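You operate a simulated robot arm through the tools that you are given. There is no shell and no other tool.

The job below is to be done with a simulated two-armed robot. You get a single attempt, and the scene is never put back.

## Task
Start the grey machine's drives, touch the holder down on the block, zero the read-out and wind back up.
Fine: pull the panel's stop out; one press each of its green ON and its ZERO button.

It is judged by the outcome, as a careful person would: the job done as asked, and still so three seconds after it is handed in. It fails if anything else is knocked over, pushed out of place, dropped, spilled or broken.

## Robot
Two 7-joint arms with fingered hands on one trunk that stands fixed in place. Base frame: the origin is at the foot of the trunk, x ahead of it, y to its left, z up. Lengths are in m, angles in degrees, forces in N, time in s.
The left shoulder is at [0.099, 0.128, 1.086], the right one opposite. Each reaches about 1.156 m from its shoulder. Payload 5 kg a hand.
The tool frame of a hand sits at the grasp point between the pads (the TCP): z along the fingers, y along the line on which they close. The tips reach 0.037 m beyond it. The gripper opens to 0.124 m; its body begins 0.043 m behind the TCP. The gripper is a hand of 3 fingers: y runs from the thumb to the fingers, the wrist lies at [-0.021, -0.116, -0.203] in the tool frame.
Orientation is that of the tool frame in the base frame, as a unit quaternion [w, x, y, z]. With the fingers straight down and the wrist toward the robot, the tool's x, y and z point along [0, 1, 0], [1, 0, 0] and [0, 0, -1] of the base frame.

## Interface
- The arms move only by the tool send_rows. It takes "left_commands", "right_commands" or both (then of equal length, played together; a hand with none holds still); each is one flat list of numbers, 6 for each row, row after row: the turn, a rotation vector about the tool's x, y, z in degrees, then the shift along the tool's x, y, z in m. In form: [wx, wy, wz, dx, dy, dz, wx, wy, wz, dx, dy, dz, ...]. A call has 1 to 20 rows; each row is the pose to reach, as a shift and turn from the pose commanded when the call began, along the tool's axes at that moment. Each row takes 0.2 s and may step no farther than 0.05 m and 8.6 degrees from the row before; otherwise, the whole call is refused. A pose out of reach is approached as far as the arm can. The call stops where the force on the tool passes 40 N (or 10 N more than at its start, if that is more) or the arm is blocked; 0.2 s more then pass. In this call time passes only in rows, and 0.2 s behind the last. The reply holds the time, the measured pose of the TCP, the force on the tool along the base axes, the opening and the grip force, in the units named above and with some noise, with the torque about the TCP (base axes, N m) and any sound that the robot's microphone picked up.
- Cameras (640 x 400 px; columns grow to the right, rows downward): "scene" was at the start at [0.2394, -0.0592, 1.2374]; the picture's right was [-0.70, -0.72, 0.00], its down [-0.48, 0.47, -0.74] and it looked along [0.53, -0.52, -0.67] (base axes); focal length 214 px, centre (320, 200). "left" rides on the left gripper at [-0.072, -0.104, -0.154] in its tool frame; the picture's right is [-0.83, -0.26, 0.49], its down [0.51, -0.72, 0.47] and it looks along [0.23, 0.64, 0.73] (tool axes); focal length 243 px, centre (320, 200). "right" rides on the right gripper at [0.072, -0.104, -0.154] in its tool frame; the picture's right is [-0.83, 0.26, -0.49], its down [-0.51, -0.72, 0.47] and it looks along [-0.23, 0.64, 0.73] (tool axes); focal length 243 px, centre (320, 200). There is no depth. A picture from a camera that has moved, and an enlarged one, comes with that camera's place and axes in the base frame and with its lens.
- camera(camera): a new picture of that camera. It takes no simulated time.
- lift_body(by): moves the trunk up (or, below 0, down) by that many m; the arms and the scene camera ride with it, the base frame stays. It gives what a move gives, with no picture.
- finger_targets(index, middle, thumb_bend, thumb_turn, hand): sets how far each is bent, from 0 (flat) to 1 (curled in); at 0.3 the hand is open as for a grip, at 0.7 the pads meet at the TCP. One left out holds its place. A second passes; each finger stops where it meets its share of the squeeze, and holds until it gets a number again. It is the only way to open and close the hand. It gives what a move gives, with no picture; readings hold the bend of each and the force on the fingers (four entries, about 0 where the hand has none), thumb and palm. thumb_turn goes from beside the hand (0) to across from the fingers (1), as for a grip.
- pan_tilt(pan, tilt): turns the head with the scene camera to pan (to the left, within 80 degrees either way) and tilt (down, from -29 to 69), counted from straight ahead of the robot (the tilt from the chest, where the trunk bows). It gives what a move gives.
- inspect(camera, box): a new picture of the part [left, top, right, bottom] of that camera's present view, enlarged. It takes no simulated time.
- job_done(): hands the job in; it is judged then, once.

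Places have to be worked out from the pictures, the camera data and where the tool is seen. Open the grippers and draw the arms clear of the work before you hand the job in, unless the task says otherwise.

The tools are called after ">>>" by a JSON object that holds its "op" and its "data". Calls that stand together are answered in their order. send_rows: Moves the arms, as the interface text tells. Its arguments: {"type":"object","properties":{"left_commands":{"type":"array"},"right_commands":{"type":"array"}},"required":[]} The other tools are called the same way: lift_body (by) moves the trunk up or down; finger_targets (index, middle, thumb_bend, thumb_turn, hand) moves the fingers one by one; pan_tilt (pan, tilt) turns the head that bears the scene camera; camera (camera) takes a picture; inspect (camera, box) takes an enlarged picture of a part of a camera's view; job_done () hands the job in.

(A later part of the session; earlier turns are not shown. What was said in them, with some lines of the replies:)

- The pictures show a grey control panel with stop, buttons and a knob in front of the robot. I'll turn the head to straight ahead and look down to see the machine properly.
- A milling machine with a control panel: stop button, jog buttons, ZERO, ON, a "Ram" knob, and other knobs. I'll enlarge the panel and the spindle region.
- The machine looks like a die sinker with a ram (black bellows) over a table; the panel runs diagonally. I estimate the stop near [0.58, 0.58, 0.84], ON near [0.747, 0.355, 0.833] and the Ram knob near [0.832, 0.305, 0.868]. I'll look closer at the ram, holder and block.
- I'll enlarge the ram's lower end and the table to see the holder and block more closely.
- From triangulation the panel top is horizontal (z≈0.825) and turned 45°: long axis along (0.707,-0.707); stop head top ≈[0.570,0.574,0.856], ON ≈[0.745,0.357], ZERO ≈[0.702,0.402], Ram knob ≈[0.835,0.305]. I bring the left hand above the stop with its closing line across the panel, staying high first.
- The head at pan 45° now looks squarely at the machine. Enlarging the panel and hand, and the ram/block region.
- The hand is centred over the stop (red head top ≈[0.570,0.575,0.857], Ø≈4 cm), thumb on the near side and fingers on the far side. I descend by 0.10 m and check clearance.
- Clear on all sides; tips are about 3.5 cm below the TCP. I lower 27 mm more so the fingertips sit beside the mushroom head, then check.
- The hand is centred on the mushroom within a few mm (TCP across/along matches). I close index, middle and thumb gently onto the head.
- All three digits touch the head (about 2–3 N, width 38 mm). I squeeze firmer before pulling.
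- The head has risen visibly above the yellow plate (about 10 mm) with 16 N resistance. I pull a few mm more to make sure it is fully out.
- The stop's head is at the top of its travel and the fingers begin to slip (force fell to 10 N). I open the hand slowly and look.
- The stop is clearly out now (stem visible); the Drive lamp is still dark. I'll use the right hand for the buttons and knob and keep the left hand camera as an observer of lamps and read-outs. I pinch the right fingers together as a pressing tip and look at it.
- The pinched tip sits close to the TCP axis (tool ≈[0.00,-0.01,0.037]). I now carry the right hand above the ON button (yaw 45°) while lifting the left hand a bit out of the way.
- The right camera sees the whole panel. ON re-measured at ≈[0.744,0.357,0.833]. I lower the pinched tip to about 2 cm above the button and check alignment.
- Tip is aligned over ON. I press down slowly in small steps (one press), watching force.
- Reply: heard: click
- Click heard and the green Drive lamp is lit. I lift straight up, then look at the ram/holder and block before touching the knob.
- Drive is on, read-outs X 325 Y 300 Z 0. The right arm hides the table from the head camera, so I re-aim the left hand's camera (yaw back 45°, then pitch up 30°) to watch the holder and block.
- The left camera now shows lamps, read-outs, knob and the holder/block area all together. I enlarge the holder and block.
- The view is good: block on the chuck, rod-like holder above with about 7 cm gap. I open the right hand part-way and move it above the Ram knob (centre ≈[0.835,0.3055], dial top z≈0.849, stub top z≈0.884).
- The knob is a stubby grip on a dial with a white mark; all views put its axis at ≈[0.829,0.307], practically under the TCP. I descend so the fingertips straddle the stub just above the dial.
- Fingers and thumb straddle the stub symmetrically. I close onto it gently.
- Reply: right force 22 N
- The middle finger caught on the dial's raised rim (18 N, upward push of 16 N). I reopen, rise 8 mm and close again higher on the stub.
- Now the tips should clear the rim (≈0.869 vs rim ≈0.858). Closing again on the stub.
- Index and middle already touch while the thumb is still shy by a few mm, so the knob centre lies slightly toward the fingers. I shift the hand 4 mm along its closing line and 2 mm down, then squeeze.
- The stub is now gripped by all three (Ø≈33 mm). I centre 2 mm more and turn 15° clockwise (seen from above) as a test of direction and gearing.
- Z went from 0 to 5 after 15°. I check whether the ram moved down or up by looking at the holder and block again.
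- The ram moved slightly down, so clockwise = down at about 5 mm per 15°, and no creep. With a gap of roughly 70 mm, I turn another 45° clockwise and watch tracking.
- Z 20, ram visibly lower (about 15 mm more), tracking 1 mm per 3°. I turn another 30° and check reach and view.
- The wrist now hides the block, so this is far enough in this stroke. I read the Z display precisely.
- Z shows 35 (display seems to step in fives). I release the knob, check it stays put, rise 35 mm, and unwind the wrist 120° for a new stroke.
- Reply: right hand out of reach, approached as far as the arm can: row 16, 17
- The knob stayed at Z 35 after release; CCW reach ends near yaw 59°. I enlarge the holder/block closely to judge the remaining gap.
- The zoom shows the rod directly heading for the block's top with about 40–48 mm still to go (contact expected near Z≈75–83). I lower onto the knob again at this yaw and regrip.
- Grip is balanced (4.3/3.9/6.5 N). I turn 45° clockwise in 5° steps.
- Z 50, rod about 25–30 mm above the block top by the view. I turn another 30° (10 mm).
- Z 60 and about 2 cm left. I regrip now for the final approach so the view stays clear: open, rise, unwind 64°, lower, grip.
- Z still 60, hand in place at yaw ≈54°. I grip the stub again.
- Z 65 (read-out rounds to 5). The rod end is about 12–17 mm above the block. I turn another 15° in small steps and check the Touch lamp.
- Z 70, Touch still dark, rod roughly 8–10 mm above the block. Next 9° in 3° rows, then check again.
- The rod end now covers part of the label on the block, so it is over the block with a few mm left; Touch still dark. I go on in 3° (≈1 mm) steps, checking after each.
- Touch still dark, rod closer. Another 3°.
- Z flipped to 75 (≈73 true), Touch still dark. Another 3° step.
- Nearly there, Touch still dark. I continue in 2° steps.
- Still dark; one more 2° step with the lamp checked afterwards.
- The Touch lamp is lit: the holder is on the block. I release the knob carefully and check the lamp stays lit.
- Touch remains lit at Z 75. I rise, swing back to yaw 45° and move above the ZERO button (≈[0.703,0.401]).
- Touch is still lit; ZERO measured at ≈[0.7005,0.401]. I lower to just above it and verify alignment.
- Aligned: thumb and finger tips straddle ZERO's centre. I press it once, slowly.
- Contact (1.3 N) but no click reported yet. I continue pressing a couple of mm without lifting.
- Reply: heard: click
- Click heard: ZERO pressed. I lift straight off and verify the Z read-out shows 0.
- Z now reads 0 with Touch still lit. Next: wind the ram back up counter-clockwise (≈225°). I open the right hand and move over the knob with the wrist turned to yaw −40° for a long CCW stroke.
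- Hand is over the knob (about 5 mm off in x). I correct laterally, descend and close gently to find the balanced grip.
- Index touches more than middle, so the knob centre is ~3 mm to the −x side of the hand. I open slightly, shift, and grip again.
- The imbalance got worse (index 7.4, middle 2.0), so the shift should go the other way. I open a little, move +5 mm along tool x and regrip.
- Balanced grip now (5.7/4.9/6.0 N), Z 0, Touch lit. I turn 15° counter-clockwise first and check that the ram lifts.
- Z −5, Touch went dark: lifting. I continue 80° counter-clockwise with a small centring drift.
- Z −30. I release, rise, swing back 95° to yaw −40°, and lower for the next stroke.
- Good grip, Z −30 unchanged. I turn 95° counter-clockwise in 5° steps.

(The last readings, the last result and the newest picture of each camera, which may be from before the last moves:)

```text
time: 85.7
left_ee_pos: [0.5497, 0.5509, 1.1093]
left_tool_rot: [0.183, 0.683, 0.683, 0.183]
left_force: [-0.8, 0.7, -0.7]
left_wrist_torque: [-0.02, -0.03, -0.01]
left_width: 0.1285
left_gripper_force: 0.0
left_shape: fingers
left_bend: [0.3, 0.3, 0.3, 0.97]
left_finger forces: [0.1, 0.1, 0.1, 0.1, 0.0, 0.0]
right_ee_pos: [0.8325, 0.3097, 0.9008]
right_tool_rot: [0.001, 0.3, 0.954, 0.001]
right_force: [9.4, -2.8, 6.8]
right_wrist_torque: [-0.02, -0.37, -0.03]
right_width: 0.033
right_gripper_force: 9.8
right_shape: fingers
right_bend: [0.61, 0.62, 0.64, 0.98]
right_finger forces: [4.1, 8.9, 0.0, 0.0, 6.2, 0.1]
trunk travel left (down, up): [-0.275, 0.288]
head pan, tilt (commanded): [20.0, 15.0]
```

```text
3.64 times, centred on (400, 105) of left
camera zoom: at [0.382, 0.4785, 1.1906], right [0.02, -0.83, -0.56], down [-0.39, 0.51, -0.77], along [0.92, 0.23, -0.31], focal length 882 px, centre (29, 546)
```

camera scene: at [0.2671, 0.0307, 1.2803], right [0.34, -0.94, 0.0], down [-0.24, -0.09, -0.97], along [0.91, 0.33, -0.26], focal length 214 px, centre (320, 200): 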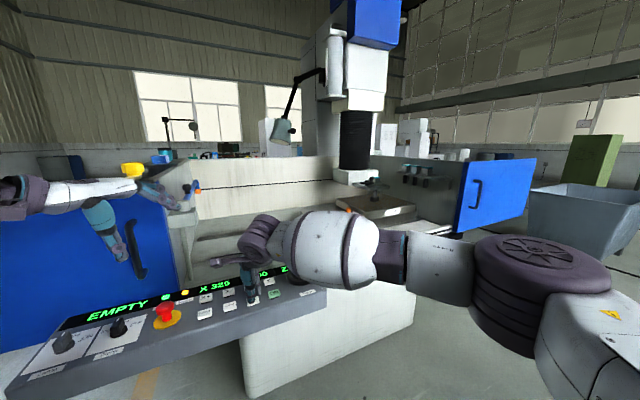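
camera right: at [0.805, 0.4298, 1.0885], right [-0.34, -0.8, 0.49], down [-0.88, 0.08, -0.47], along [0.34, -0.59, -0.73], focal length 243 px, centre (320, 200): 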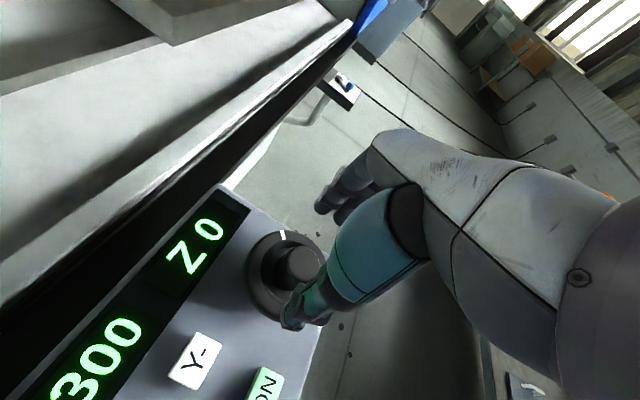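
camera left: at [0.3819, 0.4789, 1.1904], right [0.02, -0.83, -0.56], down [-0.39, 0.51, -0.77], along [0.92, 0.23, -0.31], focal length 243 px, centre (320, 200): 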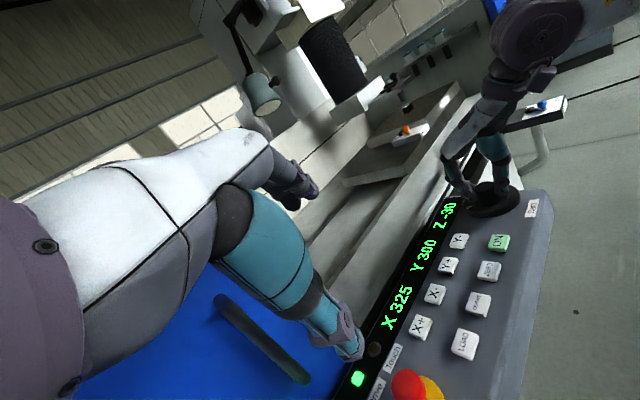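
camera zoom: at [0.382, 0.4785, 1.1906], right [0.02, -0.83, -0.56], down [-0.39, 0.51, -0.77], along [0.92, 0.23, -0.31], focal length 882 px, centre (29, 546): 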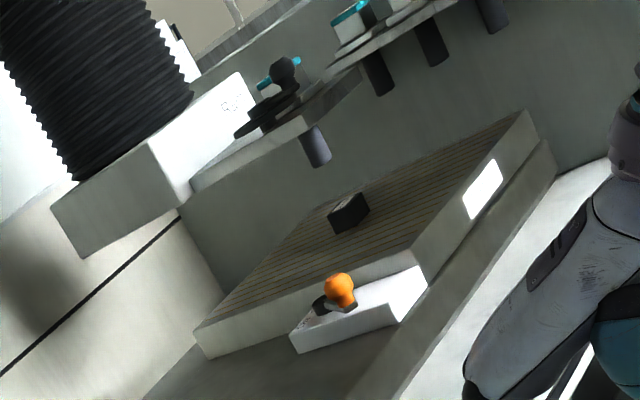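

Z −60 and the block is still in place. One more stroke of about 45° brings the ram back to its original height: release, rise, swing back 48°, lower and grip.

>>> {"op": "finger_targets", "data": {"hand": "right", "index": 0.42, "middle": 0.42, "thumb_bend": 0.42}}

>>> {"op": "send_rows", "data": {"right_commands": [0, 0, 0, 0, 0, -0.02, 0, 0, 0, 0, 0, -0.036, 0, 0, 8, -0.0001, 0.0003, -0.036, 0, 0, 16, -0.0003, 0.0005, -0.036, 0, 0, 24, -0.0005, 0.0008, -0.036, 0, 0, 32, -0.0007, 0.001, -0.036, 0, 0, 40, -0.0008, 0.0012, -0.036, 0, 0, 48, -0.0009, 0.0013, -0.036, 0, 0, 48, -0.0009, 0.0013, -0.02, 0, 0, 48, -0.0009, 0.0013, -0.007, 0, 0, 48, -0.0009, 0.0013, 0]}}

>>> {"op": "finger_targets", "data": {"hand": "right", "index": 0.65, "middle": 0.65, "thumb_bend": 0.68}}

>>> {"op": "inspect", "data": {"camera": "left", "box": [400, 110, 560, 250]}}

```text
time: 86.7
left_ee_pos: [0.5481, 0.5511, 1.1084]
left_tool_rot: [0.183, 0.683, 0.683, 0.183]
left_force: [-0.1, -0.1, -0.2]
left_wrist_torque: [-0.02, 0.01, 0.03]
left_width: 0.1285
left_gripper_force: 0.1
left_shape: fingers
left_bend: [0.3, 0.3, 0.3, 0.97]
left_finger forces: [0.1, 0.1, 0.1, 0.0, 0.1, 0.1]
right_ee_pos: [0.8337, 0.31, 0.8983]
right_tool_rot: [0.0, 0.301, 0.954, 0.0]
right_force: [-0.1, 0.0, 0.6]
right_wrist_torque: [0.02, -0.03, 0.0]
right_width: 0.0917
right_gripper_force: 0.1
right_shape: fingers
right_bend: [0.42, 0.42, 0.42, 0.98]
right_finger forces: [0.1, 0.0, 0.0, 0.0, 0.0, 0.1]
trunk travel left (down, up): [-0.275, 0.288]
head pan, tilt (commanded): [20.0, 15.0]
```

```text
time: 89.1
left_ee_pos: [0.5495, 0.5516, 1.1093]
left_tool_rot: [0.184, 0.683, 0.683, 0.183]
left_force: [-0.8, 0.7, -0.2]
left_wrist_torque: [0.01, 0.0, 0.02]
left_width: 0.1284
left_gripper_force: 0.0
left_shape: fingers
left_bend: [0.3, 0.3, 0.3, 0.97]
left_finger forces: [0.1, 0.0, 0.0, 0.0, 0.0, 0.0]
right_ee_pos: [0.8349, 0.3109, 0.8988]
right_tool_rot: [0.0, 0.663, 0.749, 0.0]
right_force: [-1.1, 0.5, -0.5]
right_wrist_torque: [-0.02, -0.03, -0.01]
right_width: 0.0921
right_gripper_force: 0.0
right_shape: fingers
right_bend: [0.42, 0.42, 0.42, 0.98]
right_finger forces: [0.0, 0.0, 0.0, 0.0, 0.0, 0.1]
trunk travel left (down, up): [-0.275, 0.288]
head pan, tilt (commanded): [20.0, 15.0]
```

```text
time: 90.1
left_ee_pos: [0.5493, 0.5521, 1.1093]
left_tool_rot: [0.183, 0.683, 0.683, 0.183]
left_force: [0.4, -0.7, 0.0]
left_wrist_torque: [0.0, -0.01, 0.01]
left_width: 0.1285
left_gripper_force: 0.0
left_shape: fingers
left_bend: [0.3, 0.3, 0.3, 0.97]
left_finger forces: [0.0, 0.0, 0.1, 0.0, 0.0, 0.1]
right_ee_pos: [0.8353, 0.3092, 0.9003]
right_tool_rot: [0.0, 0.663, 0.749, 0.001]
right_force: [5.5, 0.9, -0.5]
right_wrist_torque: [0.01, -0.2, 0.03]
right_width: 0.0336
right_gripper_force: 7.9
right_shape: fingers
right_bend: [0.6, 0.62, 0.63, 0.97]
right_finger forces: [5.6, 5.2, 0.1, 0.0, 5.9, 0.0]
trunk travel left (down, up): [-0.275, 0.288]
head pan, tilt (commanded): [20.0, 15.0]
```

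```text
2.86 times, centred on (480, 180) of left
camera zoom: at [0.3822, 0.4792, 1.1902], right [0.02, -0.83, -0.56], down [-0.39, 0.51, -0.77], along [0.92, 0.23, -0.31], focal length 693 px, centre (-137, 257)
```

zoom: 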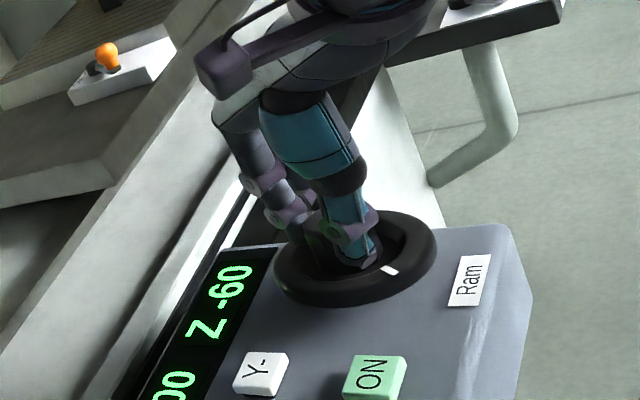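

Gripped evenly at Z −60. I turn 45° counter-clockwise to return near the starting height.

>>> {"op": "send_rows", "data": {"right_commands": [0, 0, -5, -0.0001, -0.0001, 0, 0, 0, -10, -0.0001, -0.0002, 0, 0, 0, -15, -0.0002, -0.0003, 0, 0, 0, -20, -0.0003, -0.0004, 0, 0, 0, -25, -0.0003, -0.0005, 0, 0, 0, -30, -0.0004, -0.0006, 0, 0, 0, -35, -0.0005, -0.0007, 0, 0, 0, -40, -0.0005, -0.0008, 0, 0, 0, -45, -0.0006, -0.0009, 0]}}

>>> {"op": "inspect", "data": {"camera": "left", "box": [340, 110, 560, 400]}}

>>> {"op": "inspect", "data": {"camera": "left", "box": [330, 50, 470, 160]}}

```text
time: 92.1
left_ee_pos: [0.55, 0.5514, 1.1087]
left_tool_rot: [0.182, 0.683, 0.683, 0.183]
left_force: [-0.5, 1.3, 0.3]
left_wrist_torque: [0.02, 0.01, -0.03]
left_width: 0.1283
left_gripper_force: 0.0
left_shape: fingers
left_bend: [0.3, 0.3, 0.3, 0.97]
left_finger forces: [0.1, 0.1, 0.0, 0.1, 0.0, 0.0]
right_ee_pos: [0.8347, 0.3097, 0.8991]
right_tool_rot: [0.0, 0.325, 0.946, 0.0]
right_force: [6.9, -2.3, -2.4]
right_wrist_torque: [-0.11, -0.22, -0.14]
right_width: 0.0331
right_gripper_force: 7.8
right_shape: fingers
right_bend: [0.6, 0.62, 0.64, 0.97]
right_finger forces: [4.3, 6.1, 0.1, 0.1, 6.1, 0.0]
trunk travel left (down, up): [-0.275, 0.288]
head pan, tilt (commanded): [20.0, 15.0]
```

```text
1.38 times, centred on (450, 255) of left
camera zoom: at [0.3829, 0.4789, 1.19], right [0.02, -0.83, -0.56], down [-0.39, 0.51, -0.77], along [0.92, 0.23, -0.31], focal length 335 px, centre (141, 124)
```

zoom: 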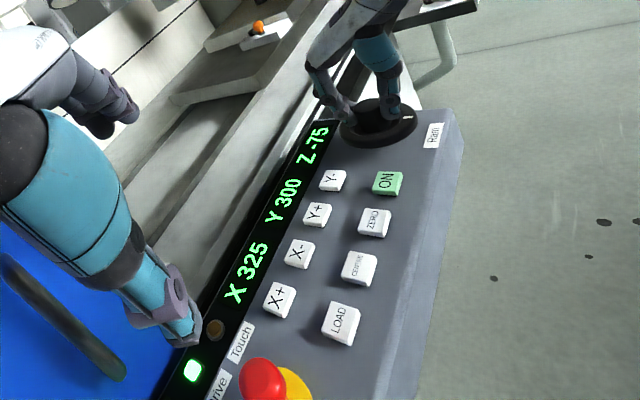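

```text
3.64 times, centred on (400, 105) of left
camera zoom: at [0.3829, 0.4789, 1.19], right [0.02, -0.83, -0.56], down [-0.39, 0.51, -0.77], along [0.92, 0.23, -0.31], focal length 882 px, centre (29, 546)
```

zoom: 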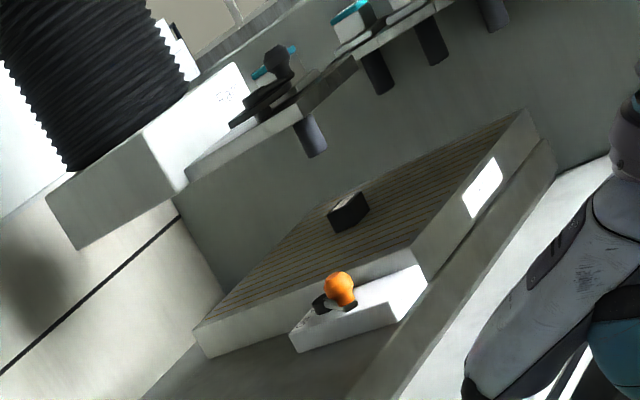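

Z −75 and the holder is back at its original height, block undisturbed. I open the right hand and rise straight off the knob.

>>> {"op": "finger_targets", "data": {"hand": "right", "index": 0.3, "middle": 0.3, "thumb_bend": 0.3}}

>>> {"op": "send_rows", "data": {"right_commands": [0, 0, 0, 0, 0, -0.03, 0, 0, 0, 0, 0, -0.07, 0, 0, 0, 0, 0, -0.11, 0, 0, 0, 0, 0, -0.15]}}

>>> {"op": "inspect", "data": {"camera": "left", "box": [340, 110, 560, 400]}}

```text
time: 93.1
left_ee_pos: [0.5492, 0.5509, 1.1088]
left_tool_rot: [0.183, 0.683, 0.683, 0.183]
left_force: [-0.2, 0.0, 0.0]
left_wrist_torque: [0.01, 0.01, 0.01]
left_width: 0.1288
left_gripper_force: 0.0
left_shape: fingers
left_bend: [0.3, 0.3, 0.3, 0.97]
left_finger forces: [0.1, 0.1, 0.0, 0.0, 0.1, 0.1]
right_ee_pos: [0.834, 0.31, 0.9005]
right_tool_rot: [0.0, 0.325, 0.946, 0.001]
right_force: [-0.2, 0.1, -0.1]
right_wrist_torque: [0.0, -0.01, 0.02]
right_width: 0.1283
right_gripper_force: 0.1
right_shape: fingers
right_bend: [0.3, 0.3, 0.3, 0.97]
right_finger forces: [0.0, 0.0, 0.0, 0.0, 0.0, 0.0]
trunk travel left (down, up): [-0.275, 0.288]
head pan, tilt (commanded): [20.0, 15.0]
```

```text
time: 94.1
left_ee_pos: [0.5477, 0.5514, 1.1096]
left_tool_rot: [0.183, 0.683, 0.683, 0.184]
left_force: [-0.4, -0.1, 1.3]
left_wrist_torque: [-0.01, -0.04, 0.0]
left_width: 0.1286
left_gripper_force: 0.0
left_shape: fingers
left_bend: [0.3, 0.3, 0.3, 0.97]
left_finger forces: [0.0, 0.0, 0.0, 0.1, 0.1, 0.1]
right_ee_pos: [0.8316, 0.3106, 1.0523]
right_tool_rot: [0.0, 0.326, 0.945, 0.0]
right_force: [1.3, -0.2, 0.2]
right_wrist_torque: [-0.02, -0.05, -0.01]
right_width: 0.1285
right_gripper_force: 0.0
right_shape: fingers
right_bend: [0.3, 0.3, 0.3, 0.97]
right_finger forces: [0.0, 0.0, 0.0, 0.0, 0.1, 0.0]
trunk travel left (down, up): [-0.275, 0.288]
head pan, tilt (commanded): [20.0, 15.0]
```

```text
1.38 times, centred on (450, 255) of left
camera zoom: at [0.3804, 0.479, 1.1909], right [0.02, -0.83, -0.56], down [-0.39, 0.51, -0.77], along [0.92, 0.23, -0.31], focal length 335 px, centre (141, 124)
```

zoom: 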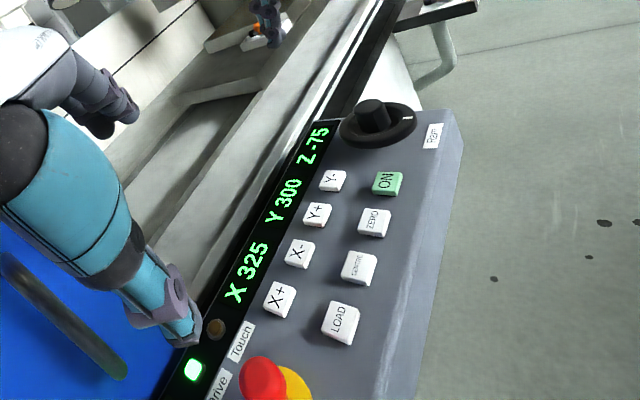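

The dial is back at its starting mark, Z −75, Drive lit, Touch dark. I withdraw both arms to clear positions near where they began.

>>> {"op": "send_rows", "data": {"left_commands": [3.33, 0, 0, -0.0023, -0.0089, -0.0066, 6.67, 0, 0, -0.0047, -0.0178, -0.0131, 10, 0, 0, -0.007, -0.0267, -0.0197, 13.33, 0, 0, -0.0093, -0.0356, -0.0262, 16.67, 0, 0, -0.0117, -0.0444, -0.0328, 20, 0, 0, -0.014, -0.0533, -0.0393, 23.33, 0, 0, -0.0163, -0.0622, -0.0459, 26.67, 0, 0, -0.0187, -0.0711, -0.0524, 30, 0, 0, -0.021, -0.08, -0.059], "right_commands": [0, 0, 5.77, -0.0005, -0.0423, -0.0101, 0, 0, 11.53, -0.001, -0.0847, -0.0202, 0, 0, 17.3, -0.0015, -0.127, -0.0303, 0, 0, 23.07, -0.002, -0.1693, -0.0404, 0, 0, 28.83, -0.0026, -0.2117, -0.0506, 0, 0, 34.6, -0.0031, -0.254, -0.0607, 0, 0, 40.37, -0.0036, -0.2963, -0.0708, 0, 0, 46.13, -0.0041, -0.3387, -0.0809, 0, 0, 51.9, -0.0046, -0.381, -0.091]}}

>>> {"op": "pan_tilt", "data": {"pan": 40, "tilt": 30}}

>>> {"op": "camera", "data": {"camera": "scene"}}

>>> {"op": "inspect", "data": {"camera": "scene", "box": [190, 170, 430, 280]}}

>>> {"op": "inspect", "data": {"camera": "scene", "box": [420, 60, 620, 220]}}

```text
time: 96.1
left_ee_pos: [0.4472, 0.5299, 1.121]
left_tool_rot: [0.0, 0.706, 0.708, 0.001]
left_force: [-0.4, 0.2, 0.1]
left_wrist_torque: [0.03, -0.04, -0.02]
left_width: 0.1285
left_gripper_force: 0.1
left_shape: fingers
left_bend: [0.3, 0.3, 0.3, 0.97]
left_finger forces: [0.0, 0.0, 0.0, 0.0, 0.0, 0.0]
right_ee_pos: [0.6002, 0.0056, 1.1426]
right_tool_rot: [0.001, 0.707, 0.708, 0.0]
right_force: [-0.1, 0.0, 0.6]
right_wrist_torque: [0.01, -0.04, -0.05]
right_width: 0.1286
right_gripper_force: 0.0
right_shape: fingers
right_bend: [0.3, 0.3, 0.3, 0.97]
right_finger forces: [0.0, 0.1, 0.0, 0.0, 0.0, 0.1]
trunk travel left (down, up): [-0.275, 0.288]
head pan, tilt (commanded): [20.0, 15.0]
```

```text
time: 96.9
left_ee_pos: [0.4496, 0.5306, 1.1193]
left_tool_rot: [0.0, 0.707, 0.707, 0.0]
left_force: [-0.4, 0.9, -0.2]
left_wrist_torque: [0.0, -0.01, 0.02]
left_width: 0.1284
left_gripper_force: 0.1
left_shape: fingers
left_bend: [0.3, 0.3, 0.3, 0.97]
left_finger forces: [0.0, 0.0, 0.0, 0.1, 0.0, 0.0]
right_ee_pos: [0.6024, 0.0065, 1.1426]
right_tool_rot: [0.0, 0.706, 0.708, 0.0]
right_force: [0.5, 0.5, -0.6]
right_wrist_torque: [-0.05, 0.01, 0.02]
right_width: 0.1285
right_gripper_force: 0.1
right_shape: fingers
right_bend: [0.3, 0.3, 0.3, 0.97]
right_finger forces: [0.0, 0.1, 0.0, 0.1, 0.0, 0.0]
trunk travel left (down, up): [-0.275, 0.288]
head pan, tilt (commanded): [40.0, 30.0]
```

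```text
taken
camera scene: at [0.2487, 0.057, 1.2561], right [0.64, -0.77, 0.0], down [-0.38, -0.32, -0.87], along [0.66, 0.56, -0.5], focal length 214 px, centre (320, 200)
```

scene: 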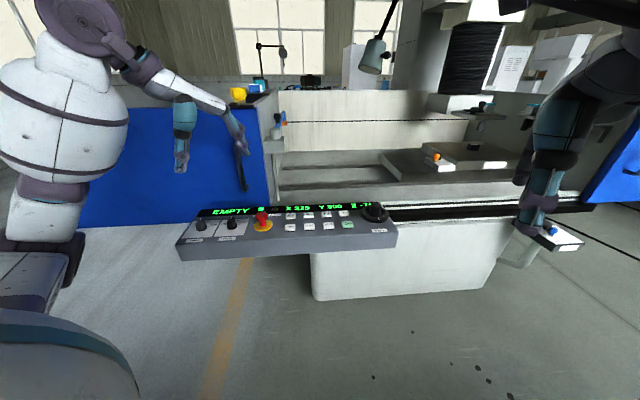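

```text
2.67 times, centred on (310, 225) of scene
camera zoom: at [0.2487, 0.057, 1.2561], right [0.64, -0.77, 0.0], down [-0.38, -0.32, -0.87], along [0.66, 0.56, -0.5], focal length 572 px, centre (347, 133)
```

zoom: 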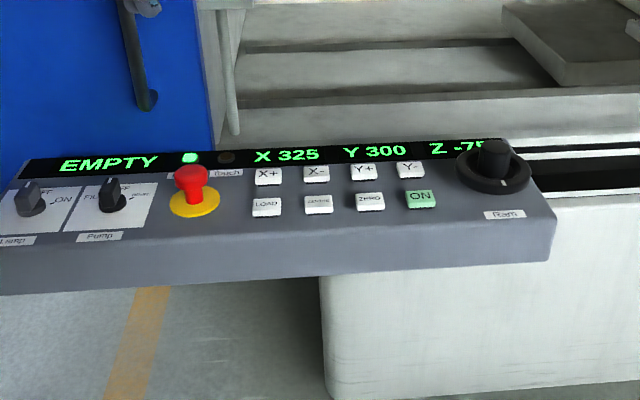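

```text
2.50 times, centred on (520, 140) of scene
camera zoom: at [0.2487, 0.057, 1.2561], right [0.64, -0.77, 0.0], down [-0.38, -0.32, -0.87], along [0.66, 0.56, -0.5], focal length 536 px, centre (-180, 350)
```

zoom: 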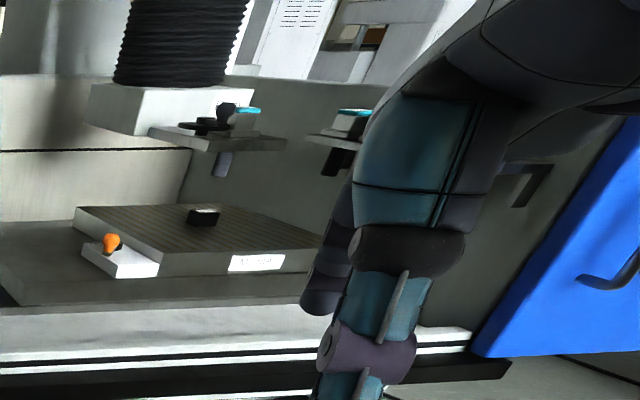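

The job is complete: the stop is out, Drive is lit, and the read-out was zeroed at touch. Z now reads −75 with the holder wound up, the block is where it was, and both hands are open and clear. Handing in.

>>> {"op": "job_done", "data": {}}

```text
The job is handed in.
```

The job is done and handed in, with nothing else on the machine disturbed that I could see.

- **Drives:** I pulled the stop out and pressed ON once. The Drive lamp lit and was still lit in the last picture.
- **Touch-down:** I wound the Ram knob down in small steps until the Touch lamp came on, with the read-out at Z 75. The lamp stayed lit after I let go of the knob.
- **Zero:** I pressed ZERO once, and Z went to 0 with the holder still on the block.
- **Wind back up:** I wound the ram back to about its starting height, where Z reads −75 and the Touch lamp is off.

The Z read-out seems to move in steps of 5, so its figures are only good to about that. The block is where it was, and both hands are open and drawn clear of the work.
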